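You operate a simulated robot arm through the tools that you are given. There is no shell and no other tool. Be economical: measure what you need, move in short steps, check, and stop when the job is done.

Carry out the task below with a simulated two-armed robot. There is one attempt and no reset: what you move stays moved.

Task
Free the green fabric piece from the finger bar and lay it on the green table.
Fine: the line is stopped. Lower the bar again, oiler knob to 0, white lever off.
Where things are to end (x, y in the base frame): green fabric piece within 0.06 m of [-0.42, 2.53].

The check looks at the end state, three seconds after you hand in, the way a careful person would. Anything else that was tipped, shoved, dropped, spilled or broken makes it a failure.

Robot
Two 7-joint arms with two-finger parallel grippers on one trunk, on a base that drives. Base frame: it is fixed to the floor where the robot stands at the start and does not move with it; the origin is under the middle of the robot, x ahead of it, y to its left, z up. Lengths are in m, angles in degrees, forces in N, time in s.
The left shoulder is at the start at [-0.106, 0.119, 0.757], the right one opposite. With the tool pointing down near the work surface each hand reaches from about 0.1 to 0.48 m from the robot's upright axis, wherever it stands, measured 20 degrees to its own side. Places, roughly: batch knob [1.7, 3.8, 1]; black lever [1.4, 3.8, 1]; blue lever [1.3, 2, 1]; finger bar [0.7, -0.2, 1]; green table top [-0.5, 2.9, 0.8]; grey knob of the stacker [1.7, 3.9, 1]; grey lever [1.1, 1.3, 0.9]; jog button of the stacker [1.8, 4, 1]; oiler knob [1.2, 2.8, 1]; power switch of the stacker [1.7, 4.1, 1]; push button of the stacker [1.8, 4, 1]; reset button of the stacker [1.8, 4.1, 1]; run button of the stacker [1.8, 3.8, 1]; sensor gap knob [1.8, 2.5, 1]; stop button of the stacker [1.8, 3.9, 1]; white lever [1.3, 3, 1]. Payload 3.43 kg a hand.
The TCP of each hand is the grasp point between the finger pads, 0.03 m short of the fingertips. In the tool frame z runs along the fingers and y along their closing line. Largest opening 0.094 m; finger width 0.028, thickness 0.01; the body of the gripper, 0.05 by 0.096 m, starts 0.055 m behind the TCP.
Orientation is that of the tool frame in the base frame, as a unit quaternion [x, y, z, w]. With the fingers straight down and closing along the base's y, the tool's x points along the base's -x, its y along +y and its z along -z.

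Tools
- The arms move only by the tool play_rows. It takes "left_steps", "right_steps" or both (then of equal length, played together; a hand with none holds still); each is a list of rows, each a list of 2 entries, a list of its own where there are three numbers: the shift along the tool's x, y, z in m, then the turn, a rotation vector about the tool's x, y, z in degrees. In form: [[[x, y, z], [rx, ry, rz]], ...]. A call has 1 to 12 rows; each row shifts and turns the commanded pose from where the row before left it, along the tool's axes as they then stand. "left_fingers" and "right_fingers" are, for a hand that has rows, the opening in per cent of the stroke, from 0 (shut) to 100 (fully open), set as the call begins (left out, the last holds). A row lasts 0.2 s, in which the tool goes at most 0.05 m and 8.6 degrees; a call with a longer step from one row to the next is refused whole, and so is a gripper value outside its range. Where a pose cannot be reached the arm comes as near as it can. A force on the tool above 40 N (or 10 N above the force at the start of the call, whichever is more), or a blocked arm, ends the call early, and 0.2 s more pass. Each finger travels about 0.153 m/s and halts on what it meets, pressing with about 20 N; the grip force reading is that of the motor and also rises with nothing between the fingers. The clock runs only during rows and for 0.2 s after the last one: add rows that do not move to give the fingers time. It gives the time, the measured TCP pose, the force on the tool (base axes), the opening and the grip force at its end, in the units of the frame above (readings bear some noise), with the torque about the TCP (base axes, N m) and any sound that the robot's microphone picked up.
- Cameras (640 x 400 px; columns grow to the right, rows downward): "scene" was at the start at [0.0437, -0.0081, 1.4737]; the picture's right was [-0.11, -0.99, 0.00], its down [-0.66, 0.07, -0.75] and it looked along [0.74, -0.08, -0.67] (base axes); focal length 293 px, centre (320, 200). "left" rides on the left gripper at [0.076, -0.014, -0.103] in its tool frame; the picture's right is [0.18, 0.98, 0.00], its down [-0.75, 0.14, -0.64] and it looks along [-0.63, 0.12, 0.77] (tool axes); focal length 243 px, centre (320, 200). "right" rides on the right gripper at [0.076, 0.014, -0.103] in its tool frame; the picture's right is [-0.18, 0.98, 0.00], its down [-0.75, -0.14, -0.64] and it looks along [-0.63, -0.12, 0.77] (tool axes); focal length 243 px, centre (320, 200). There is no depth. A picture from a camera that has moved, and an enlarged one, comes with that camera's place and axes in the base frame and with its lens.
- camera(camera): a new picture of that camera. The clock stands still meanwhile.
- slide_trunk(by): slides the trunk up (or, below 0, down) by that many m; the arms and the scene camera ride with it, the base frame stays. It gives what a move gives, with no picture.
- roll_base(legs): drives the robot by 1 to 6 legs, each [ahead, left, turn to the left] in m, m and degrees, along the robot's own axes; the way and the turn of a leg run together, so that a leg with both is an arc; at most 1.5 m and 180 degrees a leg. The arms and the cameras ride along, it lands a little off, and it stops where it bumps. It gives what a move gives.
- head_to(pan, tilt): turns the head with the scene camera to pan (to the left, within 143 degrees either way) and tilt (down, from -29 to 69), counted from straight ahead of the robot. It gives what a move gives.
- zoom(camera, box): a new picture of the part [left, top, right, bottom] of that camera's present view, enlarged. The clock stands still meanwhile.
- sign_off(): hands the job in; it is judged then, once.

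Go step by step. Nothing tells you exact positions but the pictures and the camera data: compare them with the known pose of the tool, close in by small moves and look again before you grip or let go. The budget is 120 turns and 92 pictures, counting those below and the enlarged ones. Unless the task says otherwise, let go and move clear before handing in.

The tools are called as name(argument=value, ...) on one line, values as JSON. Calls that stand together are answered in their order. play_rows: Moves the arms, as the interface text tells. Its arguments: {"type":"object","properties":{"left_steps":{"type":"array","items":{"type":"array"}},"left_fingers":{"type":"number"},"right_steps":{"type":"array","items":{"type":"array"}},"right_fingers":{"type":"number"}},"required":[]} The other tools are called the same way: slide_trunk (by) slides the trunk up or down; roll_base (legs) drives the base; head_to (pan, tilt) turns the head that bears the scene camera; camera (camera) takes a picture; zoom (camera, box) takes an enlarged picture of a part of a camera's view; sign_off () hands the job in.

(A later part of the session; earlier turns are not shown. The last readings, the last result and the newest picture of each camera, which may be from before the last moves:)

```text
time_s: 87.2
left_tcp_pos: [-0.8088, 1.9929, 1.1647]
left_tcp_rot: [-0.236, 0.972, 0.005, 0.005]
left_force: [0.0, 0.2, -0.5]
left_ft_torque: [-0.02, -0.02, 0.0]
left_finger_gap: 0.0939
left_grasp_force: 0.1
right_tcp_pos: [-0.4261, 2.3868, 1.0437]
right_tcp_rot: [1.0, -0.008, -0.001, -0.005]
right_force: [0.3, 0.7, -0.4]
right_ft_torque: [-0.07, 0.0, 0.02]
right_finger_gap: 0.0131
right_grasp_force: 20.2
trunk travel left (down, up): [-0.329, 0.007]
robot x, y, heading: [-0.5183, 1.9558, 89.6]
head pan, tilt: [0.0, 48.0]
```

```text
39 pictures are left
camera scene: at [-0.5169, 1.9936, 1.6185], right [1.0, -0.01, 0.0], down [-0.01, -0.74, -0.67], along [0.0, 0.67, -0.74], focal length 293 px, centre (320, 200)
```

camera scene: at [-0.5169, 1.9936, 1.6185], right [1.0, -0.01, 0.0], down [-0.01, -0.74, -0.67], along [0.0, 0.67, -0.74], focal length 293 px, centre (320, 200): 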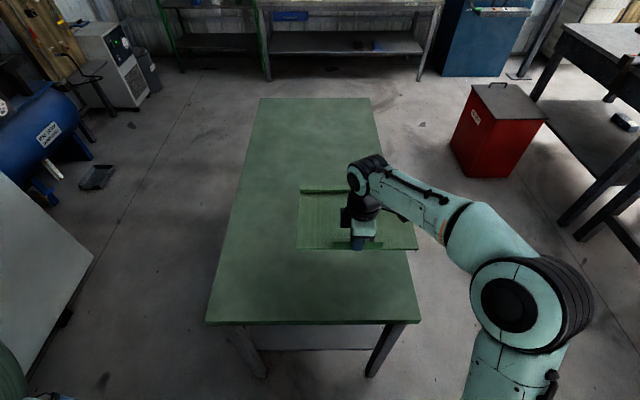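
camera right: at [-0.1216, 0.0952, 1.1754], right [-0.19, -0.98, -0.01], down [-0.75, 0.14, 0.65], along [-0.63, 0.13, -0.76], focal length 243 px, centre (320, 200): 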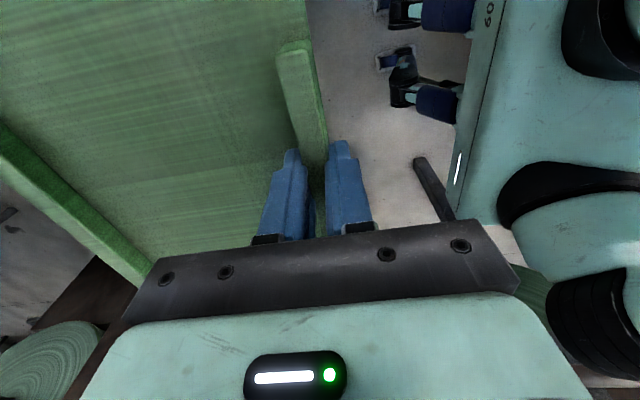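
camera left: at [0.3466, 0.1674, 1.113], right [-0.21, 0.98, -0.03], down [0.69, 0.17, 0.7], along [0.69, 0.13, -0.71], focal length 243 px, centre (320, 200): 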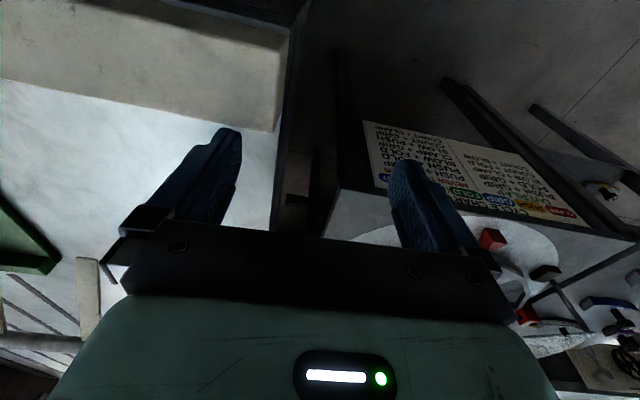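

The table is right under the piece. I shift the last bit forward and left and come down to just above it.

play_rows(right_steps=[[[-0.005, -0.025, 0.02], [0, 0, 0]], [[-0.005, -0.03, 0.02], [0, 0, 0]], [[0, 0, 0.04], [0, 0, 0]], [[0, 0, 0.04], [0, 0, 0]], [[0, 0, 0.02], [0, 0, 0]]])

zoom(camera="scene", box=[200, 140, 440, 330])

```text
time_s: 88.4
left_tcp_pos: [-0.8083, 1.9926, 1.1652]
left_tcp_rot: [-0.236, 0.972, 0.006, 0.005]
left_force: [-0.1, 0.4, -0.5]
left_ft_torque: [0.01, -0.02, -0.02]
left_finger_gap: 0.0942
left_grasp_force: 0.0
right_tcp_pos: [-0.4393, 2.4432, 0.9065]
right_tcp_rot: [1.0, -0.007, -0.003, -0.005]
right_force: [-0.1, 0.1, -0.4]
right_ft_torque: [-0.08, 0.0, -0.02]
right_finger_gap: 0.013
right_grasp_force: 20.4
trunk travel left (down, up): [-0.329, 0.007]
robot x, y, heading: [-0.5173, 1.9563, 89.7]
head pan, tilt: [0.0, 48.0]
```

```text
2.11 times, centred on (320, 235) of scene
camera zoom: at [-0.5168, 1.9923, 1.6185], right [1.0, -0.01, 0.0], down [-0.01, -0.74, -0.67], along [0.0, 0.67, -0.74], focal length 617 px, centre (320, 126)
```

zoom: 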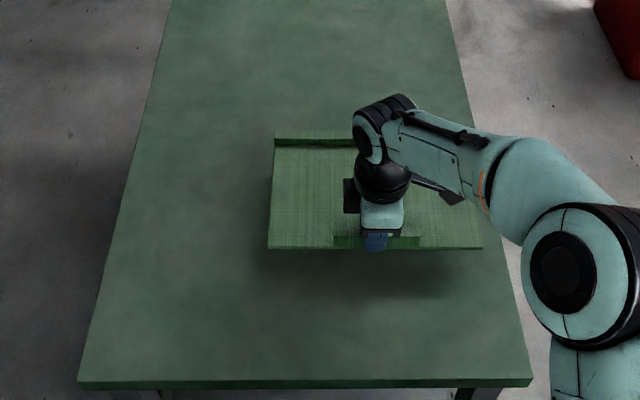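

play_rows(right_steps=[[[0, 0, 0.02], [0, 0, 0]], [[0, 0, 0.015], [0, 0, 0]], [[0, 0, 0.008], [0, 0, 0]], [[0, 0, 0.005], [0, 0, 0]]])

zoom(camera="scene", box=[200, 140, 440, 330])

```text
time_s: 89.4
left_tcp_pos: [-0.8077, 1.9936, 1.1651]
left_tcp_rot: [-0.236, 0.972, 0.006, 0.005]
left_force: [1.8, -0.2, -0.4]
left_ft_torque: [-0.01, 0.01, 0.03]
left_finger_gap: 0.094
left_grasp_force: 0.1
right_tcp_pos: [-0.439, 2.4438, 0.8576]
right_tcp_rot: [1.0, -0.007, -0.002, -0.004]
right_force: [0.3, -0.7, -0.9]
right_ft_torque: [-0.05, 0.0, 0.01]
right_finger_gap: 0.0128
right_grasp_force: 20.6
trunk travel left (down, up): [-0.329, 0.007]
robot x, y, heading: [-0.5172, 1.9563, 89.9]
head pan, tilt: [0.0, 48.0]
```

```text
2.11 times, centred on (320, 235) of scene
camera zoom: at [-0.5168, 1.9924, 1.6185], right [1.0, -0.01, 0.0], down [-0.01, -0.74, -0.67], along [0.0, 0.67, -0.74], focal length 617 px, centre (320, 126)
```

zoom: 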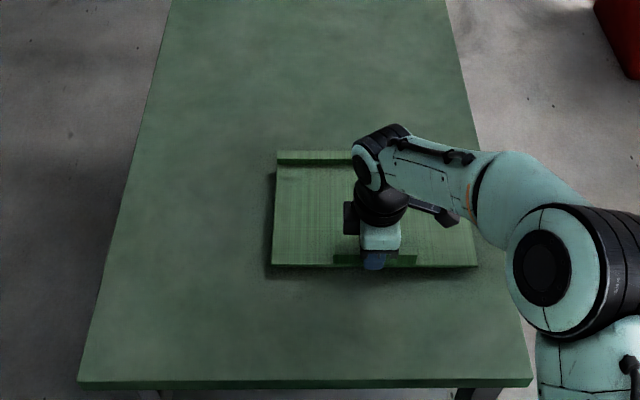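

play_rows(right_steps=[[[0, 0, 0.004], [0, 0, 0]], [[0, 0, 0.004], [0, 0, 0]], [[0, 0, 0.003], [0, 0, 0]]])

play_rows(right_steps=[[[0, 0, 0.003], [0, 0, 0]], [[0, 0, 0.003], [0, 0, 0]]])

```text
time_s: 90.2
left_tcp_pos: [-0.8074, 1.9926, 1.1646]
left_tcp_rot: [-0.235, 0.972, 0.005, 0.005]
left_force: [-1.5, 0.2, -0.6]
left_ft_torque: [-0.03, -0.02, 0.02]
left_finger_gap: 0.0946
left_grasp_force: 0.1
right_tcp_pos: [-0.4397, 2.4443, 0.8467]
right_tcp_rot: [1.0, -0.006, -0.002, -0.006]
right_force: [-0.2, -0.2, -0.5]
right_ft_torque: [-0.03, 0.02, 0.0]
right_finger_gap: 0.0133
right_grasp_force: 19.4
trunk travel left (down, up): [-0.329, 0.007]
robot x, y, heading: [-0.5155, 1.9588, 89.6]
head pan, tilt: [0.0, 48.0]
```

```text
time_s: 90.8
left_tcp_pos: [-0.8094, 1.993, 1.1657]
left_tcp_rot: [-0.236, 0.972, 0.006, 0.005]
left_force: [0.0, 0.2, -0.1]
left_ft_torque: [0.01, 0.02, 0.02]
left_finger_gap: 0.0936
left_grasp_force: 0.0
right_tcp_pos: [-0.4387, 2.4443, 0.8415]
right_tcp_rot: [1.0, -0.007, -0.002, -0.007]
right_force: [1.3, -2.3, 9.7]
right_ft_torque: [-0.21, -0.22, 0.06]
right_finger_gap: 0.013
right_grasp_force: 19.5
trunk travel left (down, up): [-0.329, 0.007]
robot x, y, heading: [-0.5194, 1.9583, 89.6]
head pan, tilt: [0.0, 48.0]
```

It rests on the table (10 N). I open just enough, rise straight up and check.

play_rows(right_steps=[[[0, 0, -0.001], [0, 0, 0]], [[0, 0, 0], [0, 0, 0]], [[0, 0, 0], [0, 0, 0]]], right_fingers=50)

play_rows(right_steps=[[[0, 0, -0.02], [0, 0, 0]], [[0, 0, -0.04], [0, 0, 0]], [[0, 0, -0.04], [0, 0, 0]], [[0, 0, -0.04], [0, 0, 0]], [[0, 0, -0.04], [0, 0, 0]], [[0, 0.04, -0.02], [0, 0, 0]], [[0, 0.04, 0], [0, 0, 0]], [[0, 0.04, 0], [0, 0, 0]]])

camera(camera="scene")

```text
time_s: 91.6
left_tcp_pos: [-0.8088, 1.9918, 1.1652]
left_tcp_rot: [-0.236, 0.972, 0.005, 0.005]
left_force: [0.1, 0.0, 0.5]
left_ft_torque: [0.0, -0.03, 0.03]
left_finger_gap: 0.094
left_grasp_force: 0.1
right_tcp_pos: [-0.4383, 2.4428, 0.8416]
right_tcp_rot: [1.0, -0.006, -0.002, -0.004]
right_force: [-0.2, -0.3, -0.5]
right_ft_torque: [0.03, 0.0, -0.01]
right_finger_gap: 0.0467
right_grasp_force: 0.1
trunk travel left (down, up): [-0.329, 0.007]
robot x, y, heading: [-0.5187, 1.9585, 89.7]
head pan, tilt: [0.0, 48.0]
```

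```text
time_s: 93.4
left_tcp_pos: [-0.807, 1.992, 1.1659]
left_tcp_rot: [-0.235, 0.972, 0.006, 0.005]
left_force: [0.2, -0.3, -0.9]
left_ft_torque: [-0.01, 0.03, -0.01]
left_finger_gap: 0.0938
left_grasp_force: 0.1
right_tcp_pos: [-0.4353, 2.319, 1.0371]
right_tcp_rot: [1.0, -0.006, -0.001, -0.006]
right_force: [-0.6, -0.2, 0.1]
right_ft_torque: [-0.03, 0.02, 0.03]
right_finger_gap: 0.0471
right_grasp_force: 0.1
trunk travel left (down, up): [-0.329, 0.007]
robot x, y, heading: [-0.5194, 1.9565, 89.5]
head pan, tilt: [0.0, 48.0]
```

```text
36 pictures are left
camera scene: at [-0.5166, 1.991, 1.6185], right [1.0, -0.01, 0.0], down [-0.01, -0.74, -0.67], along [0.0, 0.67, -0.74], focal length 293 px, centre (320, 200)
```

scene: 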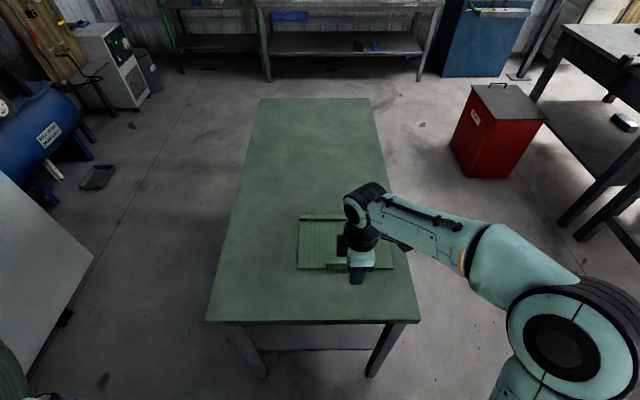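

The piece lies at about (−0.44, 2.545) on the table, within tolerance. Next, the oiler knob and white lever: I back away, turn right and look at the machine front.

roll_base(legs=[[-0.35, 0, 0], [0, 0, -90]])

head_to(pan=25, tilt=20)

camera(camera="scene")

```text
time_s: 99.6
left_tcp_pos: [-0.4718, 1.894, 1.1652]
left_tcp_rot: [0.539, 0.842, -0.001, 0.007]
left_force: [0.0, 0.2, 0.1]
left_ft_torque: [-0.01, 0.04, 0.01]
left_finger_gap: 0.0942
left_grasp_force: 0.1
right_tcp_pos: [-0.1616, 1.5073, 1.0362]
right_tcp_rot: [-0.686, 0.727, -0.001, 0.005]
right_force: [0.4, 0.3, 0.8]
right_ft_torque: [-0.02, 0.04, -0.02]
right_finger_gap: 0.0466
right_grasp_force: 0.1
trunk travel left (down, up): [-0.329, 0.007]
robot x, y, heading: [-0.5211, 1.6084, -3.1]
head pan, tilt: [0.0, 48.0]
```

```text
time_s: 100.6
left_tcp_pos: [-0.4727, 1.8941, 1.1651]
left_tcp_rot: [0.539, 0.842, -0.001, 0.008]
left_force: [-0.2, 0.9, 0.4]
left_ft_torque: [0.02, 0.01, 0.01]
left_finger_gap: 0.0937
left_grasp_force: 0.1
right_tcp_pos: [-0.1617, 1.5067, 1.0351]
right_tcp_rot: [-0.687, 0.727, -0.002, 0.005]
right_force: [-0.7, 1.3, -0.7]
right_ft_torque: [0.03, -0.03, 0.02]
right_finger_gap: 0.0471
right_grasp_force: 0.0
trunk travel left (down, up): [-0.329, 0.007]
robot x, y, heading: [-0.5214, 1.605, -3.3]
head pan, tilt: [25.0, 20.0]
```

```text
35 pictures are left
camera scene: at [-0.4782, 1.6438, 1.6613], right [0.37, -0.93, 0.0], down [-0.32, -0.13, -0.94], along [0.87, 0.35, -0.34], focal length 293 px, centre (320, 200)
```

scene: 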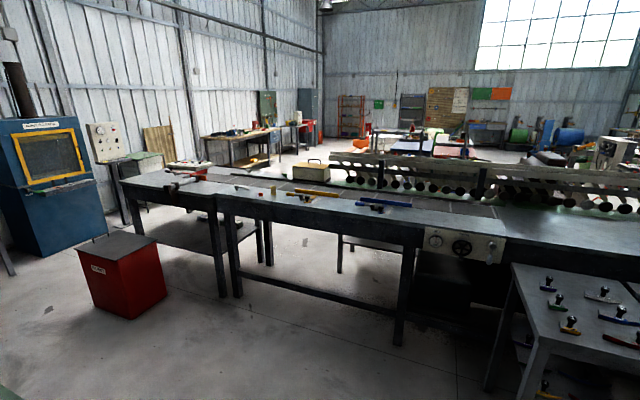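

zoom(camera="scene", box=[110, 140, 510, 290])

zoom(camera="scene", box=[200, 160, 420, 230])

```text
1.60 times, centred on (310, 215) of scene
camera zoom: at [-0.4782, 1.6438, 1.6613], right [0.37, -0.93, 0.0], down [-0.32, -0.13, -0.94], along [0.87, 0.35, -0.34], focal length 469 px, centre (336, 176)
```

zoom: 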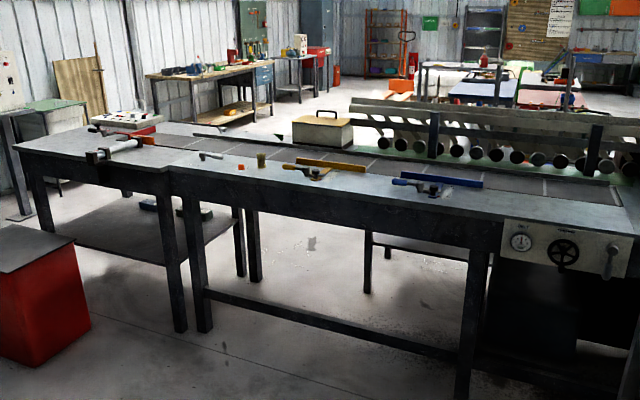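

```text
2.91 times, centred on (310, 195) of scene
camera zoom: at [-0.4782, 1.6438, 1.6613], right [0.37, -0.93, 0.0], down [-0.32, -0.13, -0.94], along [0.87, 0.35, -0.34], focal length 852 px, centre (349, 214)
```

zoom: 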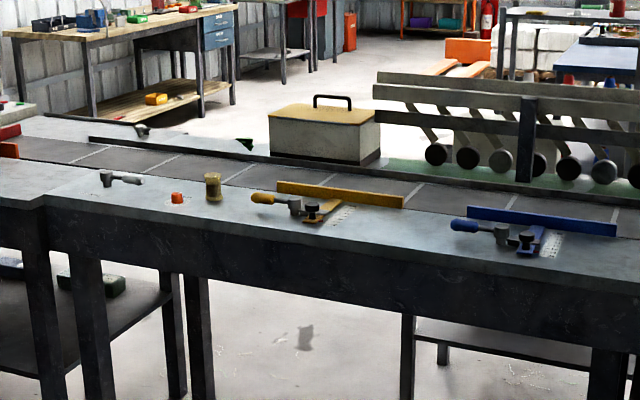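

The brass oiler and the grey-white lever next to it are on the far table near (1.2–1.3, 2.8–3.0). I drive over there.

roll_base(legs=[[0.65, 0.1, 3.3], [0.35, 0.55, 0], [0.05, 0.6, 0]])

head_to(pan=0, tilt=40)

camera(camera="scene")

```text
time_s: 114.1
left_tcp_pos: [0.5766, 3.0868, 1.1654]
left_tcp_rot: [0.521, 0.853, -0.001, 0.007]
left_force: [0.2, 0.1, -0.5]
left_ft_torque: [0.02, 0.05, 0.03]
left_finger_gap: 0.0938
left_grasp_force: 0.1
right_tcp_pos: [0.9036, 2.7128, 1.0364]
right_tcp_rot: [-0.7, 0.714, -0.003, 0.005]
right_force: [0.0, -0.2, -0.1]
right_ft_torque: [0.02, -0.01, 0.01]
right_finger_gap: 0.0469
right_grasp_force: 0.0
trunk travel left (down, up): [-0.329, 0.007]
robot x, y, heading: [0.5378, 2.7995, -0.9]
head pan, tilt: [25.0, 20.0]
```

```text
time_s: 115.0
left_tcp_pos: [0.5769, 3.0855, 1.1647]
left_tcp_rot: [0.522, 0.853, 0.0, 0.008]
left_force: [-0.8, -0.7, 0.4]
left_ft_torque: [0.02, -0.01, -0.01]
left_finger_gap: 0.0939
left_grasp_force: 0.0
right_tcp_pos: [0.9033, 2.7122, 1.0363]
right_tcp_rot: [-0.7, 0.714, -0.002, 0.006]
right_force: [-0.3, -0.4, 0.2]
right_ft_torque: [-0.01, -0.01, -0.01]
right_finger_gap: 0.0472
right_grasp_force: 0.1
trunk travel left (down, up): [-0.329, 0.007]
robot x, y, heading: [0.5387, 2.7922, -0.8]
head pan, tilt: [0.0, 40.0]
```

```text
32 pictures are left
camera scene: at [0.581, 2.7965, 1.63], right [-0.01, -1.0, 0.0], down [-0.64, 0.01, -0.77], along [0.77, -0.01, -0.64], focal length 293 px, centre (320, 200)
```

scene: 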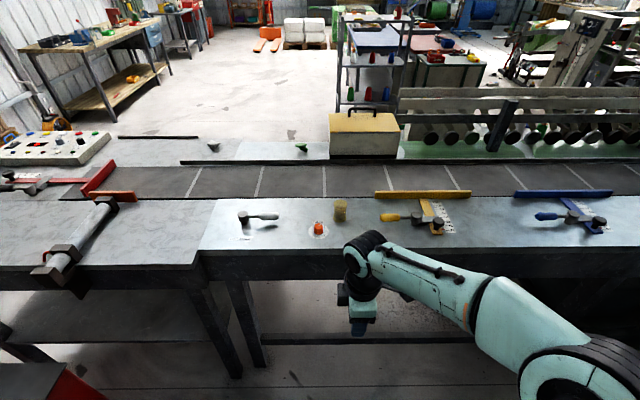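

zoom(camera="scene", box=[225, 190, 365, 260])

```text
4.57 times, centred on (295, 225) of scene
camera zoom: at [0.581, 2.7965, 1.63], right [-0.01, -1.0, 0.0], down [-0.64, 0.01, -0.77], along [0.77, -0.01, -0.64], focal length 1340 px, centre (434, 86)
```

zoom: 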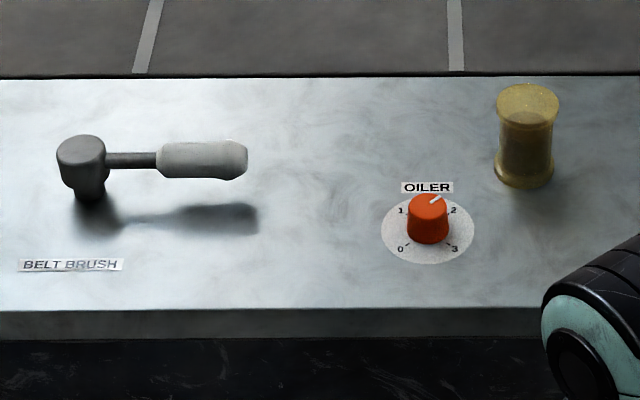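

The orange OILER knob points at 2 (0 is 180° counter-clockwise), and the belt-brush lever's white handle points right. I look for its on/off marking.

zoom(camera="scene", box=[225, 200, 289, 240])

zoom(camera="scene", box=[370, 190, 620, 260])

```text
10.00 times, centred on (257, 220) of scene
camera zoom: at [0.581, 2.7965, 1.63], right [-0.01, -1.0, 0.0], down [-0.64, 0.01, -0.77], along [0.77, -0.01, -0.64], focal length 2930 px, centre (950, 0)
```

zoom: 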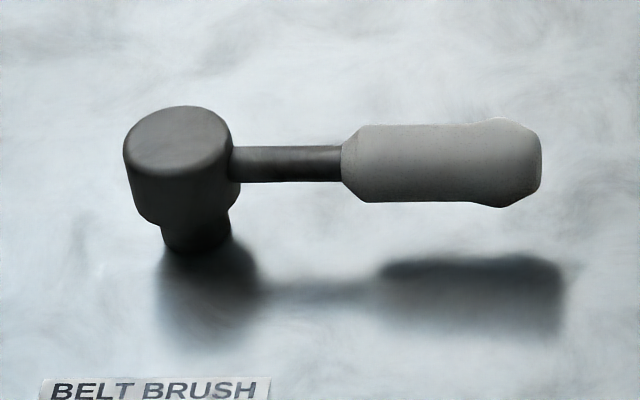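

```text
2.56 times, centred on (495, 225) of scene
camera zoom: at [0.581, 2.7965, 1.63], right [-0.01, -1.0, 0.0], down [-0.64, 0.01, -0.77], along [0.77, -0.01, -0.64], focal length 750 px, centre (-128, 136)
```

zoom: 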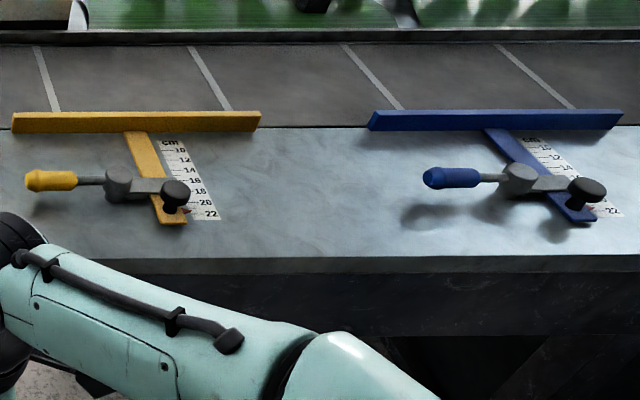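

No on/off text is visible there; I'll find out from its free direction. I raise the right hand and drive closer so that the oiler lies in front of it.

play_rows(right_steps=[[[0, 0, -0.04], [0, 0, 0]], [[0, 0, -0.04], [0, 0, 0]], [[0, 0, -0.03], [0, 0, 0]]])

roll_base(legs=[[0.2, 0.09, 0.8]])

camera(camera="right")

camera(camera="scene")

```text
time_s: 115.8
left_tcp_pos: [0.578, 3.0863, 1.1649]
left_tcp_rot: [0.521, 0.853, 0.0, 0.008]
left_force: [0.3, -0.3, 0.1]
left_ft_torque: [-0.02, -0.02, 0.0]
left_finger_gap: 0.0937
left_grasp_force: 0.1
right_tcp_pos: [0.9056, 2.7122, 1.1455]
right_tcp_rot: [-0.701, 0.713, -0.001, 0.005]
right_force: [-0.2, 0.4, 0.7]
right_ft_torque: [0.03, -0.03, -0.02]
right_finger_gap: 0.0467
right_grasp_force: 0.0
trunk travel left (down, up): [-0.329, 0.007]
robot x, y, heading: [0.5381, 2.7942, -0.9]
head pan, tilt: [0.0, 40.0]
```

```text
time_s: 117.5
left_tcp_pos: [0.7669, 3.1779, 1.164]
left_tcp_rot: [0.513, 0.858, 0.0, 0.008]
left_force: [-0.4, -0.4, -0.3]
left_ft_torque: [-0.01, 0.03, 0.0]
left_finger_gap: 0.0941
left_grasp_force: 0.0
right_tcp_pos: [1.1014, 2.8118, 1.1441]
right_tcp_rot: [0.709, -0.705, 0.002, -0.006]
right_force: [-0.2, -0.7, 0.7]
right_ft_torque: [-0.01, -0.02, 0.01]
right_finger_gap: 0.047
right_grasp_force: 0.1
trunk travel left (down, up): [-0.329, 0.007]
robot x, y, heading: [0.7372, 2.8818, 0.6]
head pan, tilt: [0.0, 40.0]
```

```text
28 pictures are left
camera right: at [1.0872, 2.7345, 1.247], right [-0.98, 0.18, -0.01], down [0.13, 0.75, 0.65], along [0.12, 0.63, -0.76], focal length 243 px, centre (320, 200)
```

right: 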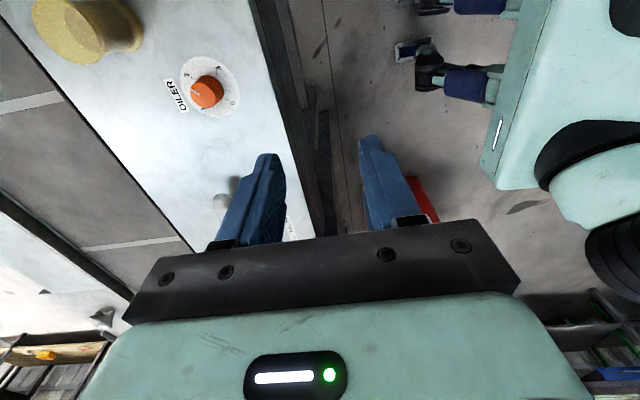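

```text
27 pictures are left
camera scene: at [0.7771, 2.8882, 1.6298], right [0.01, -1.0, 0.0], down [-0.64, -0.01, -0.77], along [0.77, 0.01, -0.64], focal length 293 px, centre (320, 200)
```

scene: 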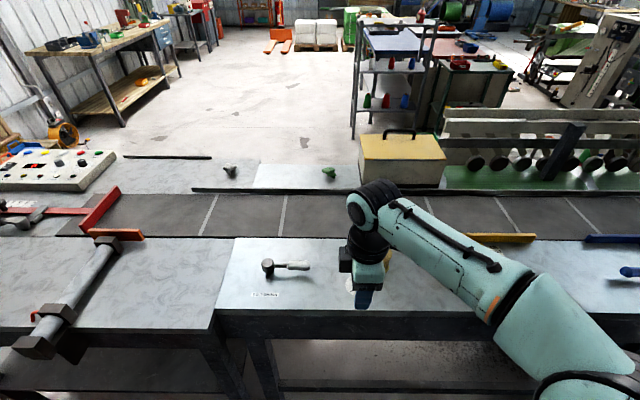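

Knob top triangulates to (1.205, 2.787, 1.01), lever hub to (1.23, 3.02, 1.045). I turn the hand back 90°, go above the knob and partly down.

play_rows(right_steps=[[[0, 0, 0], [0, 0, 8.2]], [[0, 0, 0], [0, 0, 8.2]], [[0, 0, 0], [0, 0, 8.2]], [[0, 0, 0], [0, 0, 8.2]], [[0, 0, 0], [0, 0, 8.2]], [[0, 0, 0], [0, 0, 8.2]], [[0, 0, 0], [0, 0, 8.2]], [[0, 0, 0], [0, 0, 8.2]], [[0, 0, 0], [0, 0, 8.2]], [[0, 0, 0], [0, 0, 8.2]], [[0, 0, 0], [0, 0, 8.2]]], right_fingers=65)

play_rows(right_steps=[[[-0.035, -0.009, 0], [0, 0, 0]], [[-0.035, -0.009, 0], [0, 0, 0]], [[-0.033, -0.007, 0], [0, 0, 0]], [[0, 0, 0.04], [0, 0, 0]], [[0, 0, 0.04], [0, 0, 0]]])

camera(camera="right")

```text
time_s: 119.9
left_tcp_pos: [0.7671, 3.1785, 1.1655]
left_tcp_rot: [0.512, 0.859, 0.0, 0.007]
left_force: [-0.6, -0.5, -0.1]
left_ft_torque: [0.0, -0.03, 0.01]
left_finger_gap: 0.094
left_grasp_force: 0.1
right_tcp_pos: [1.102, 2.8107, 1.1452]
right_tcp_rot: [0.001, 1.0, 0.001, 0.005]
right_force: [0.5, -0.2, -0.4]
right_ft_torque: [-0.01, -0.02, -0.01]
right_finger_gap: 0.0611
right_grasp_force: 0.1
trunk travel left (down, up): [-0.329, 0.007]
robot x, y, heading: [0.7387, 2.8877, 0.4]
head pan, tilt: [0.0, 40.0]
```

```text
time_s: 121.1
left_tcp_pos: [0.7671, 3.1776, 1.166]
left_tcp_rot: [0.512, 0.859, 0.0, 0.006]
left_force: [0.6, -0.2, 0.0]
left_ft_torque: [0.01, 0.01, -0.04]
left_finger_gap: 0.094
left_grasp_force: 0.1
right_tcp_pos: [1.2055, 2.7879, 1.0639]
right_tcp_rot: [0.0, 1.0, 0.002, 0.006]
right_force: [0.3, 1.4, -0.3]
right_ft_torque: [0.0, -0.01, 0.0]
right_finger_gap: 0.061
right_grasp_force: 0.0
trunk travel left (down, up): [-0.329, 0.007]
robot x, y, heading: [0.7375, 2.8855, 0.8]
head pan, tilt: [0.0, 40.0]
```

```text
26 pictures are left
camera right: at [1.1281, 2.8006, 1.1666], right [0.18, 0.98, 0.01], down [0.75, -0.14, 0.65], along [0.64, -0.11, -0.76], focal length 243 px, centre (320, 200)
```

right: 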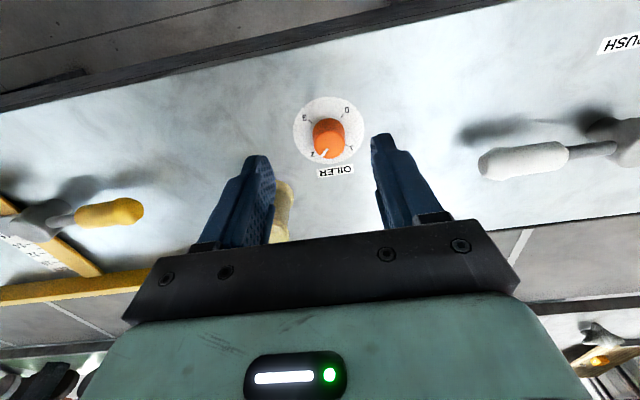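

play_rows(right_steps=[[[0.006, 0.006, 0.015], [0, 0, 0]], [[0, 0, 0.015], [0, 0, 0]], [[0, 0, 0.008], [0, 0, 0]]])

play_rows(right_steps=[[[0, 0, 0.004], [0, 0, 0]], [[0, 0, 0.004], [0, 0, 0]]])

zoom(camera="right", box=[220, 70, 460, 220])

```text
time_s: 121.9
left_tcp_pos: [0.7662, 3.1785, 1.1653]
left_tcp_rot: [0.512, 0.859, 0.0, 0.006]
left_force: [0.5, -0.3, -1.0]
left_ft_torque: [-0.01, 0.01, 0.02]
left_finger_gap: 0.0939
left_grasp_force: 0.0
right_tcp_pos: [1.2007, 2.795, 1.0284]
right_tcp_rot: [-0.001, 1.0, 0.001, 0.005]
right_force: [-0.5, -0.6, -0.6]
right_ft_torque: [-0.03, 0.0, 0.0]
right_finger_gap: 0.061
right_grasp_force: 0.1
trunk travel left (down, up): [-0.329, 0.007]
robot x, y, heading: [0.7342, 2.8885, 0.5]
head pan, tilt: [0.0, 40.0]
```

```text
time_s: 122.5
left_tcp_pos: [0.767, 3.1772, 1.1643]
left_tcp_rot: [0.512, 0.859, 0.001, 0.007]
left_force: [0.3, 0.6, 0.2]
left_ft_torque: [-0.02, -0.01, -0.02]
left_finger_gap: 0.0938
left_grasp_force: 0.0
right_tcp_pos: [1.2, 2.7938, 1.0194]
right_tcp_rot: [-0.001, 1.0, 0.002, 0.005]
right_force: [0.6, -0.4, 0.1]
right_ft_torque: [-0.02, 0.0, -0.01]
right_finger_gap: 0.0613
right_grasp_force: 0.2
trunk travel left (down, up): [-0.329, 0.007]
robot x, y, heading: [0.7349, 2.8866, 0.6]
head pan, tilt: [0.0, 40.0]
```

```text
2.67 times, centred on (340, 145) of right
camera zoom: at [1.123, 2.8064, 1.1221], right [0.18, 0.98, 0.01], down [0.75, -0.14, 0.65], along [0.64, -0.11, -0.76], focal length 647 px, centre (267, 347)
```

zoom: 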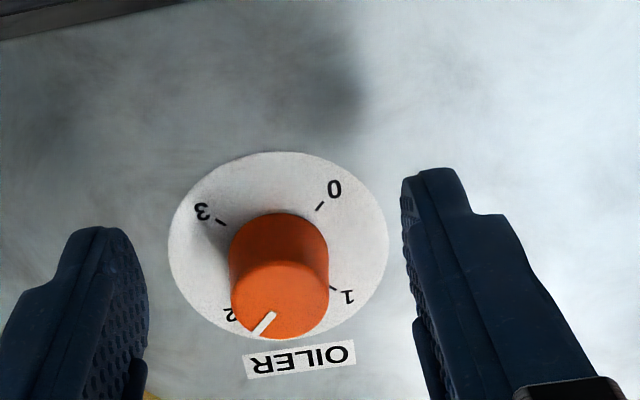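

The knob sits centred between the fingers with the pointer at 2. I grip and turn counter-clockwise 90° first.

play_rows(right_steps=[[[0, 0.002, 0.002], [0, 0, 0]], [[0, 0, 0], [0, 0, 0]], [[0, 0, 0], [0, 0, 0]]], right_fingers=0)

play_rows(right_steps=[[[0, 0, 0], [0, 0, -7.5]], [[0, 0, 0], [0, 0, -7.5]], [[0, 0, 0], [0, 0, -7.5]], [[0, 0, 0], [0, 0, -7.5]], [[0, 0, 0], [0, 0, -7.5]], [[0, 0, 0], [0, 0, -7.5]], [[0, 0, 0], [0, 0, -7.5]], [[0, 0, 0], [0, 0, -7.5]], [[0, 0, 0], [0, 0, -7.5]], [[0, 0, 0], [0, 0, -7.5]], [[0, 0, 0], [0, 0, -7.5]], [[0, 0, 0], [0, 0, -7.5]]])

zoom(camera="right", box=[220, 70, 460, 220])

```text
time_s: 123.3
left_tcp_pos: [0.7671, 3.1779, 1.1646]
left_tcp_rot: [0.512, 0.859, 0.0, 0.007]
left_force: [-0.1, -0.8, 0.0]
left_ft_torque: [-0.01, -0.01, -0.02]
left_finger_gap: 0.0941
left_grasp_force: 0.0
right_tcp_pos: [1.2016, 2.7956, 1.0179]
right_tcp_rot: [0.0, 1.0, 0.002, 0.005]
right_force: [-0.6, 0.1, 0.1]
right_ft_torque: [0.01, -0.02, 0.0]
right_finger_gap: 0.0
right_grasp_force: 20.1
trunk travel left (down, up): [-0.329, 0.007]
robot x, y, heading: [0.7345, 2.8884, 0.9]
head pan, tilt: [0.0, 40.0]
```

```text
time_s: 125.9
left_tcp_pos: [0.767, 3.1776, 1.1643]
left_tcp_rot: [0.511, 0.859, 0.0, 0.008]
left_force: [0.1, -0.6, -0.4]
left_ft_torque: [0.0, 0.0, 0.01]
left_finger_gap: 0.0939
left_grasp_force: 0.2
right_tcp_pos: [1.2013, 2.7959, 1.0184]
right_tcp_rot: [0.709, -0.705, 0.002, -0.004]
right_force: [-0.9, 0.6, 0.4]
right_ft_torque: [0.02, -0.03, 0.05]
right_finger_gap: 0.0
right_grasp_force: 20.1
trunk travel left (down, up): [-0.329, 0.007]
robot x, y, heading: [0.7372, 2.8843, 0.9]
head pan, tilt: [0.0, 40.0]
```

```text
2.67 times, centred on (340, 145) of right
camera zoom: at [1.1855, 2.7188, 1.1206], right [-0.98, 0.18, -0.01], down [0.13, 0.75, 0.65], along [0.12, 0.63, -0.76], focal length 647 px, centre (267, 347)
```

zoom: 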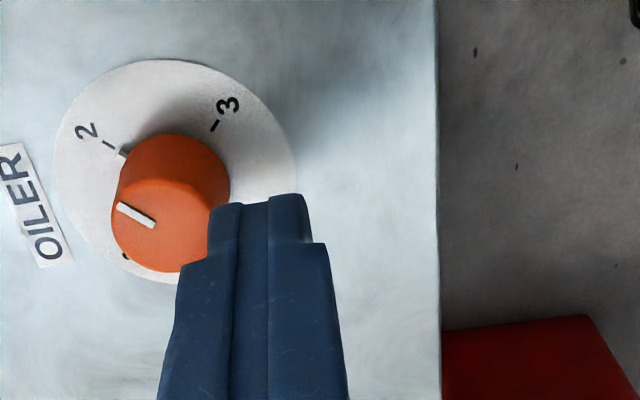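

I missed: the knob is actually at (1.2255, 2.7925) with its top at z≈0.98; it hasn't moved. I rise, turn back, and approach anew.

play_rows(right_steps=[[[0, 0, -0.03], [0, 0, 0]], [[0, 0, 0], [0, 0, 8.2]], [[0, 0, 0], [0, 0, 8.2]], [[0, 0, 0], [0, 0, 8.2]], [[0, 0, 0], [0, 0, 8.2]], [[0, 0, 0], [0, 0, 8.2]], [[0, 0, 0], [0, 0, 8.2]], [[0, 0, 0], [0, 0, 8.2]], [[0, 0, 0], [0, 0, 8.2]], [[0, 0, 0], [0, 0, 8.2]], [[0, 0, 0], [0, 0, 8.2]], [[0, 0, 0], [0, 0, 8.0]]], right_fingers=65)

play_rows(right_steps=[[[-0.0245, -0.003, 0], [0, 0, 0]], [[0, 0, 0.03], [0, 0, 0]], [[0, 0, 0.015], [0, 0, 0]], [[0, 0, 0.006], [0, 0, 0]]])

zoom(camera="right", box=[220, 70, 460, 220])

```text
time_s: 128.5
left_tcp_pos: [0.7668, 3.1775, 1.1638]
left_tcp_rot: [0.512, 0.859, 0.001, 0.007]
left_force: [-0.6, 0.0, 0.0]
left_ft_torque: [0.02, -0.03, 0.02]
left_finger_gap: 0.0939
left_grasp_force: 0.1
right_tcp_pos: [1.1991, 2.7967, 1.0486]
right_tcp_rot: [0.0, 1.0, 0.002, 0.005]
right_force: [-0.7, -0.3, 0.3]
right_ft_torque: [-0.01, 0.04, 0.03]
right_finger_gap: 0.0612
right_grasp_force: 0.0
trunk travel left (down, up): [-0.329, 0.007]
robot x, y, heading: [0.7357, 2.8853, 0.4]
head pan, tilt: [0.0, 40.0]
```

```text
time_s: 129.5
left_tcp_pos: [0.7669, 3.1777, 1.1652]
left_tcp_rot: [0.513, 0.859, 0.0, 0.007]
left_force: [-0.6, -0.6, -0.1]
left_ft_torque: [0.0, -0.02, 0.02]
left_finger_gap: 0.0943
left_grasp_force: 0.1
right_tcp_pos: [1.2234, 2.794, 0.9963]
right_tcp_rot: [-0.001, 1.0, 0.002, 0.005]
right_force: [0.8, -0.3, -0.2]
right_ft_torque: [0.01, 0.03, 0.02]
right_finger_gap: 0.0612
right_grasp_force: 0.1
trunk travel left (down, up): [-0.329, 0.007]
robot x, y, heading: [0.7365, 2.8853, 0.7]
head pan, tilt: [0.0, 40.0]
```

```text
2.67 times, centred on (340, 145) of right
camera zoom: at [1.1476, 2.8063, 1.0991], right [0.18, 0.98, 0.01], down [0.75, -0.14, 0.65], along [0.64, -0.11, -0.76], focal length 647 px, centre (267, 347)
```

zoom: 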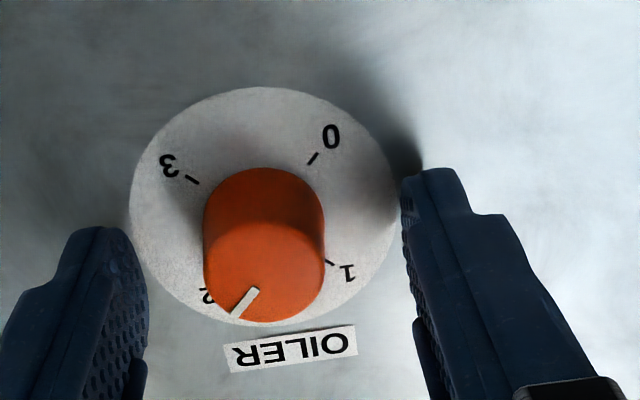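

Now aligned. Slightly lower, then grip, then turn.

play_rows(right_steps=[[[0, 0, 0.004], [0, 0, 0]], [[0, 0, 0], [0, 0, 0]]])

play_rows(right_steps=[[[0, 0, 0], [0, 0, 0]], [[0, 0, 0], [0, 0, 0]], [[0, 0, 0], [0, 0, 0]]], right_fingers=0)

```text
time_s: 130.1
left_tcp_pos: [0.7666, 3.1781, 1.1643]
left_tcp_rot: [0.512, 0.859, 0.0, 0.007]
left_force: [0.3, 0.0, -0.8]
left_ft_torque: [0.03, -0.03, 0.02]
left_finger_gap: 0.0937
left_grasp_force: 0.0
right_tcp_pos: [1.2249, 2.7939, 0.9929]
right_tcp_rot: [-0.001, 1.0, 0.001, 0.005]
right_force: [0.8, 0.5, -0.1]
right_ft_torque: [0.02, 0.01, 0.0]
right_finger_gap: 0.0611
right_grasp_force: 0.0
trunk travel left (down, up): [-0.329, 0.007]
robot x, y, heading: [0.7375, 2.888, 0.5]
head pan, tilt: [0.0, 40.0]
```

```text
time_s: 130.9
left_tcp_pos: [0.7664, 3.1779, 1.1653]
left_tcp_rot: [0.512, 0.859, 0.0, 0.007]
left_force: [0.2, -0.2, 0.2]
left_ft_torque: [0.02, 0.01, 0.02]
left_finger_gap: 0.0942
left_grasp_force: 0.1
right_tcp_pos: [1.2252, 2.7927, 0.9932]
right_tcp_rot: [-0.001, 1.0, 0.002, 0.005]
right_force: [-0.1, -3.7, 0.6]
right_ft_torque: [-0.21, 0.18, -0.02]
right_finger_gap: 0.0272
right_grasp_force: 44.8
trunk travel left (down, up): [-0.329, 0.007]
robot x, y, heading: [0.7339, 2.887, 0.8]
head pan, tilt: [0.0, 40.0]
```

play_rows(right_steps=[[[0, 0, 0], [0, 0, -7.5]], [[0, 0, 0], [0, 0, -7.5]], [[0, 0, 0], [0, 0, -7.5]], [[0, 0, 0], [0, 0, -7.5]], [[0, 0, 0], [0, 0, -7.5]], [[0, 0, 0], [0, 0, -7.5]], [[0, 0, 0], [0, 0, -7.5]], [[0, 0, 0], [0, 0, -7.5]], [[0, 0, 0], [0, 0, -7.5]], [[0, 0, 0], [0, 0, -7.5]], [[0, 0, 0], [0, 0, -7.5]], [[0, 0, 0], [0, 0, -7.5]]])

zoom(camera="right", box=[220, 70, 460, 220])

```text
time_s: 133.5
left_tcp_pos: [0.7663, 3.1763, 1.1651]
left_tcp_rot: [0.512, 0.859, 0.001, 0.008]
left_force: [0.3, -0.6, -0.8]
left_ft_torque: [-0.01, -0.02, -0.02]
left_finger_gap: 0.0939
left_grasp_force: 0.1
right_tcp_pos: [1.2256, 2.793, 0.9934]
right_tcp_rot: [0.709, -0.705, 0.001, -0.005]
right_force: [-7.3, -1.6, 2.5]
right_ft_torque: [1.04, 0.23, 0.0]
right_finger_gap: 0.0277
right_grasp_force: 44.6
trunk travel left (down, up): [-0.329, 0.007]
robot x, y, heading: [0.7327, 2.8849, 0.6]
head pan, tilt: [0.0, 40.0]
```

```text
2.67 times, centred on (340, 145) of right
camera zoom: at [1.2099, 2.7154, 1.0956], right [-0.98, 0.18, -0.01], down [0.13, 0.75, 0.65], along [0.12, 0.64, -0.76], focal length 647 px, centre (267, 347)
```

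zoom: 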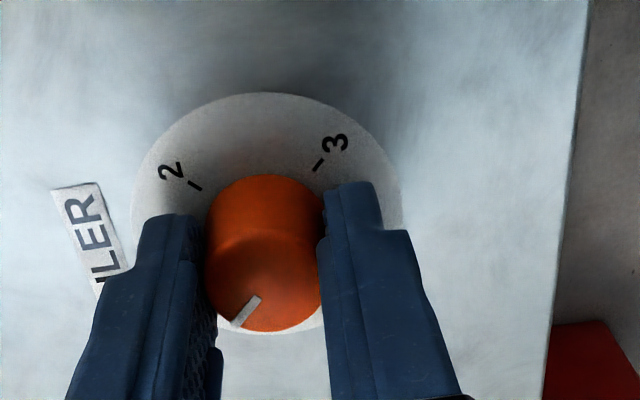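

Turned from 2 to 1. I try another 90° without regripping.

play_rows(right_steps=[[[0, 0, 0], [0, 0, -7.5]], [[0, 0, 0], [0, 0, -7.5]], [[0, 0, 0], [0, 0, -7.5]], [[0, 0, 0], [0, 0, -7.5]], [[0, 0, 0], [0, 0, -7.5]], [[0, 0, 0], [0, 0, -7.5]], [[0, 0, 0], [0, 0, -7.5]], [[0, 0, 0], [0, 0, -7.5]], [[0, 0, 0], [0, 0, -7.5]], [[0, 0, 0], [0, 0, -7.5]], [[0, 0, 0], [0, 0, -7.5]], [[0, 0, 0], [0, 0, -7.5]]])

zoom(camera="right", box=[220, 70, 460, 220])

```text
time_s: 136.1
left_tcp_pos: [0.7652, 3.1766, 1.1664]
left_tcp_rot: [0.511, 0.859, 0.001, 0.008]
left_force: [-0.1, 0.3, -1.3]
left_ft_torque: [-0.01, 0.0, 0.01]
left_finger_gap: 0.0941
left_grasp_force: 0.0
right_tcp_pos: [1.2244, 2.7938, 0.9926]
right_tcp_rot: [1.0, 0.003, 0.005, -0.001]
right_force: [-10.9, -0.1, -3.4]
right_ft_torque: [0.3, 0.8, -0.17]
right_finger_gap: 0.0271
right_grasp_force: 45.0
trunk travel left (down, up): [-0.329, 0.007]
robot x, y, heading: [0.7349, 2.8903, 0.7]
head pan, tilt: [0.0, 40.0]
```

```text
2.67 times, centred on (340, 145) of right
camera zoom: at [1.2997, 2.7776, 1.0968], right [-0.18, -0.98, -0.01], down [-0.76, 0.13, 0.64], along [-0.62, 0.12, -0.77], focal length 647 px, centre (267, 347)
```

zoom: 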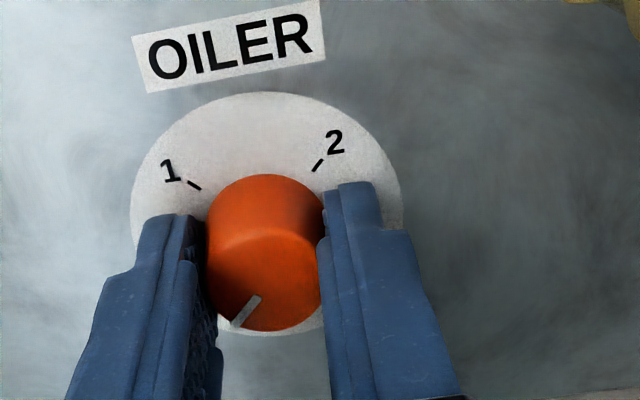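

The pointer is now at the 0 mark. I open, rise and verify.

play_rows(right_steps=[[[0, 0, 0], [0, 0, 0]], [[0, 0, 0], [0, 0, 0]], [[0, 0, -0.02], [0, 0, 0]], [[0, 0, -0.04], [0, 0, 0]], [[0, 0, -0.04], [0, 0, 0]], [[0, 0, -0.04], [0, 0, 0]]], right_fingers=65)

camera(camera="right")

```text
time_s: 137.5
left_tcp_pos: [0.7656, 3.1788, 1.1644]
left_tcp_rot: [0.512, 0.859, 0.0, 0.007]
left_force: [0.9, 0.3, 0.0]
left_ft_torque: [-0.02, -0.01, -0.03]
left_finger_gap: 0.094
left_grasp_force: 0.0
right_tcp_pos: [1.2249, 2.7891, 1.1327]
right_tcp_rot: [1.0, 0.001, 0.004, -0.002]
right_force: [0.2, -1.1, 0.0]
right_ft_torque: [-0.02, -0.05, 0.01]
right_finger_gap: 0.0614
right_grasp_force: 0.1
trunk travel left (down, up): [-0.329, 0.007]
robot x, y, heading: [0.7356, 2.8852, 0.6]
head pan, tilt: [0.0, 40.0]
```

```text
20 pictures are left
camera right: at [1.3005, 2.7751, 1.2354], right [-0.18, -0.98, -0.01], down [-0.76, 0.14, 0.64], along [-0.62, 0.12, -0.77], focal length 243 px, centre (320, 200)
```

right: 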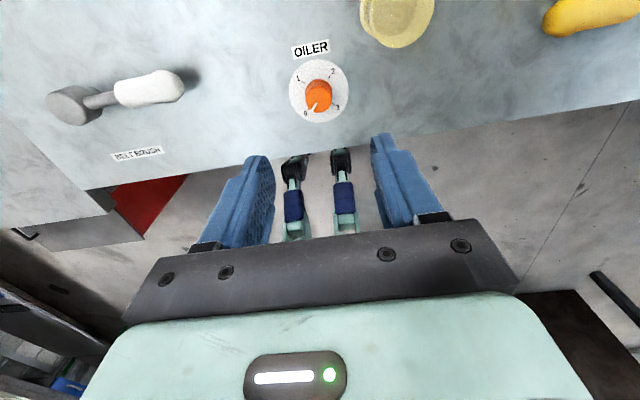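

Oiler reads 0. This view also shows the belt-brush lever from above; I zoom in for marks.

zoom(camera="right", box=[20, 40, 220, 180])

```text
2.86 times, centred on (120, 110) of right
camera zoom: at [1.3005, 2.7751, 1.2354], right [-0.18, -0.98, -0.01], down [-0.76, 0.14, 0.64], along [-0.62, 0.12, -0.77], focal length 693 px, centre (891, 457)
```

zoom: 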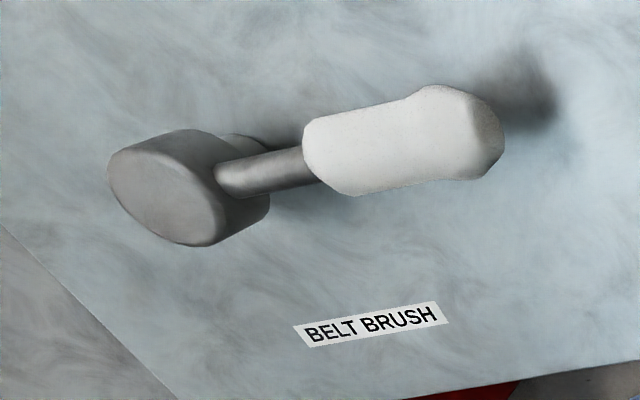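

No marks beyond BELT BRUSH; the lever's hub is at (1.268, 3.03) and the handle tip at (1.263, 2.918), z≈1.0. I drive a bit closer and turn the hand to straddle the handle loosely.

roll_base(legs=[[0.1, 0.06, 0]])

play_rows(right_steps=[[[0, 0, 0], [0, 0, 8.2]], [[0, 0, 0], [0, 0, 8.2]], [[0, 0, 0], [0, 0, 8.2]], [[0, 0, 0], [0, 0, 8.2]], [[0, 0, 0], [0, 0, 8.2]], [[0, 0, 0], [0, 0, 8.2]], [[0, 0, 0], [0, 0, 8.2]], [[0, 0, 0], [0, 0, 8.2]], [[0, 0, 0], [0, 0, 8.2]], [[0, 0, 0], [0, 0, 8.2]], [[0, 0, 0], [0, 0, 8.2]]])

```text
time_s: 138.7
left_tcp_pos: [0.8669, 3.2377, 1.1637]
left_tcp_rot: [0.511, 0.859, 0.0, 0.007]
left_force: [-0.7, 0.3, -0.2]
left_ft_torque: [-0.02, 0.01, 0.0]
left_finger_gap: 0.0939
left_grasp_force: 0.1
right_tcp_pos: [1.3268, 2.8511, 1.1312]
right_tcp_rot: [1.0, 0.002, 0.005, -0.001]
right_force: [-0.1, 0.1, -0.7]
right_ft_torque: [0.01, -0.01, 0.0]
right_finger_gap: 0.0611
right_grasp_force: 0.0
trunk travel left (down, up): [-0.329, 0.007]
robot x, y, heading: [0.8385, 2.9476, 0.5]
head pan, tilt: [0.0, 40.0]
```

```text
time_s: 141.1
left_tcp_pos: [0.8675, 3.238, 1.1645]
left_tcp_rot: [0.511, 0.859, 0.0, 0.007]
left_force: [0.1, -0.4, -0.5]
left_ft_torque: [0.0, -0.01, -0.01]
left_finger_gap: 0.094
left_grasp_force: 0.2
right_tcp_pos: [1.3278, 2.8513, 1.1306]
right_tcp_rot: [-0.707, 0.707, -0.003, 0.005]
right_force: [0.4, 0.0, 0.4]
right_ft_torque: [-0.02, 0.02, -0.02]
right_finger_gap: 0.0608
right_grasp_force: 0.1
trunk travel left (down, up): [-0.329, 0.007]
robot x, y, heading: [0.8383, 2.9469, 0.9]
head pan, tilt: [0.0, 40.0]
```

play_rows(right_steps=[[[-0.028, 0.0215, 0], [0, 0, 0]], [[-0.028, 0.0215, 0], [0, 0, 0]], [[-0.028, 0.0215, 0], [0, 0, 0]], [[0, 0, 0.04], [0, 0, 0]], [[0, 0, 0.04], [0, 0, 0]]])

camera(camera="right")

```text
time_s: 142.3
left_tcp_pos: [0.8675, 3.2396, 1.1648]
left_tcp_rot: [0.511, 0.859, 0.0, 0.007]
left_force: [-0.5, 0.2, -0.7]
left_ft_torque: [0.01, -0.02, -0.01]
left_finger_gap: 0.094
left_grasp_force: 0.2
right_tcp_pos: [1.2693, 2.9354, 1.0489]
right_tcp_rot: [-0.707, 0.707, -0.003, 0.004]
right_force: [0.3, 0.1, -0.1]
right_ft_torque: [0.04, 0.02, 0.01]
right_finger_gap: 0.0609
right_grasp_force: 0.0
trunk travel left (down, up): [-0.329, 0.007]
robot x, y, heading: [0.84, 2.9461, 1.0]
head pan, tilt: [0.0, 40.0]
```

```text
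18 pictures are left
camera right: at [1.2539, 2.8577, 1.1515], right [-0.98, 0.18, -0.01], down [0.13, 0.75, 0.65], along [0.13, 0.63, -0.76], focal length 243 px, centre (320, 200)
```

right: 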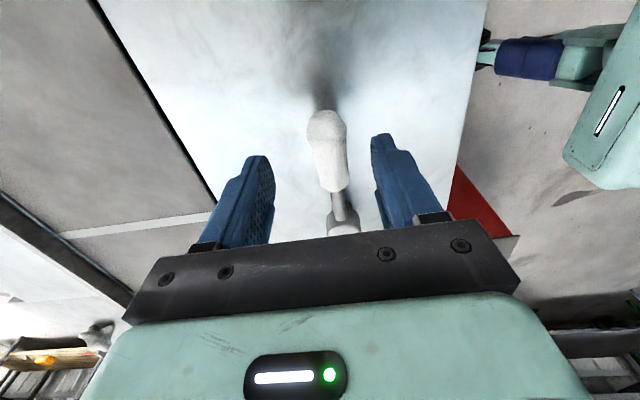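

The handle lies between the fingers; I lower around it.

play_rows(right_steps=[[[0, 0.005, 0.02], [0, 0, 0]], [[0, 0, 0.02], [0, 0, 0]], [[0, 0, 0.006], [0, 0, 0]]], right_fingers=45)

play_rows(right_steps=[[[0, 0.01, 0], [0, 0, 0]], [[0, 0.01, 0], [0, 0, 0]], [[0, 0.01, 0], [0, 0, 0]], [[0, 0, 0], [0, 0, 0]]])

camera(camera="right")

```text
time_s: 143.1
left_tcp_pos: [0.8674, 3.2378, 1.1649]
left_tcp_rot: [0.511, 0.859, 0.0, 0.006]
left_force: [1.2, 0.3, 0.2]
left_ft_torque: [-0.01, 0.02, 0.01]
left_finger_gap: 0.094
left_grasp_force: 0.1
right_tcp_pos: [1.2634, 2.9358, 1.0052]
right_tcp_rot: [0.708, -0.707, 0.002, -0.005]
right_force: [-0.9, -0.9, -0.6]
right_ft_torque: [0.0, 0.01, -0.01]
right_finger_gap: 0.0422
right_grasp_force: 0.1
trunk travel left (down, up): [-0.329, 0.007]
robot x, y, heading: [0.8351, 2.9491, 0.8]
head pan, tilt: [0.0, 40.0]
```

```text
time_s: 143.9
left_tcp_pos: [0.8732, 3.2374, 1.1638]
left_tcp_rot: [0.511, 0.859, -0.001, 0.006]
left_force: [0.2, -0.5, -0.2]
left_ft_torque: [-0.03, 0.02, -0.01]
left_finger_gap: 0.0941
left_grasp_force: 0.1
right_tcp_pos: [1.2463, 2.9345, 1.0074]
right_tcp_rot: [-0.704, 0.71, -0.009, 0.016]
right_force: [28.6, 2.3, -1.0]
right_ft_torque: [0.27, 0.04, 0.12]
right_finger_gap: 0.0612
right_grasp_force: 17.8
trunk travel left (down, up): [-0.329, 0.007]
robot x, y, heading: [0.8389, 2.9476, 0.7]
head pan, tilt: [0.0, 40.0]
stopped in row 4 (right hand): the force on the tool passed its limit at 44 N (the readings are from after the stop); the commanded pose is now the measured one
```

```text
17 pictures are left
camera right: at [1.2279, 2.8565, 1.1082], right [-0.98, 0.19, -0.03], down [0.12, 0.75, 0.65], along [0.15, 0.64, -0.76], focal length 243 px, centre (320, 200)
```

right: 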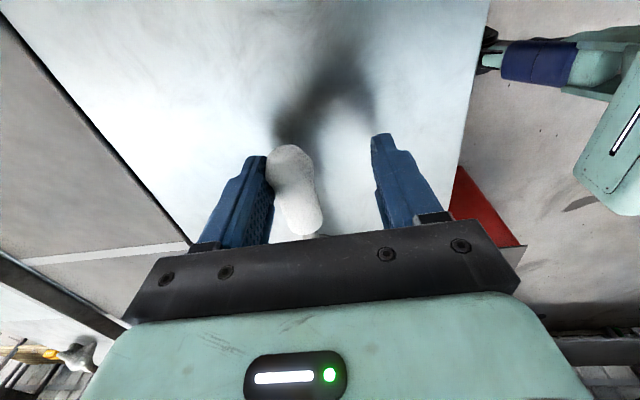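

It is blocked toward me (44 N). I relax and try the other way, along its arc away from me.

play_rows(right_steps=[[[0, -0.01, 0], [0, 0, 0]], [[0, -0.01, 0], [0, 0, 0]], [[0, -0.01, 0], [0, 0, 0]], [[0, -0.01, 0], [0, 0, 0]], [[0, -0.01, 0], [0, 0, 0]], [[0, 0, 0], [0, 0, 0]]], right_fingers=45)

camera(camera="right")

```text
time_s: 145.3
left_tcp_pos: [0.8678, 3.2376, 1.1666]
left_tcp_rot: [0.511, 0.859, 0.001, 0.007]
left_force: [0.3, -0.1, 0.6]
left_ft_torque: [0.0, -0.02, 0.0]
left_finger_gap: 0.094
left_grasp_force: 0.0
right_tcp_pos: [1.2895, 2.9354, 1.0081]
right_tcp_rot: [-0.706, 0.709, -0.007, 0.011]
right_force: [-2.9, -1.9, -1.1]
right_ft_torque: [-0.04, 0.03, 0.07]
right_finger_gap: 0.0439
right_grasp_force: 1.6
trunk travel left (down, up): [-0.329, 0.007]
robot x, y, heading: [0.8414, 2.9449, 0.6]
head pan, tilt: [0.0, 40.0]
```

```text
16 pictures are left
camera right: at [1.2722, 2.8579, 1.11], right [-0.98, 0.19, -0.02], down [0.13, 0.75, 0.65], along [0.14, 0.64, -0.76], focal length 243 px, centre (320, 200)
```

right: 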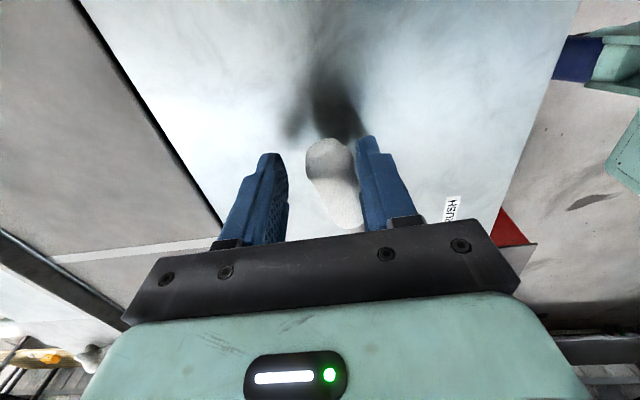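

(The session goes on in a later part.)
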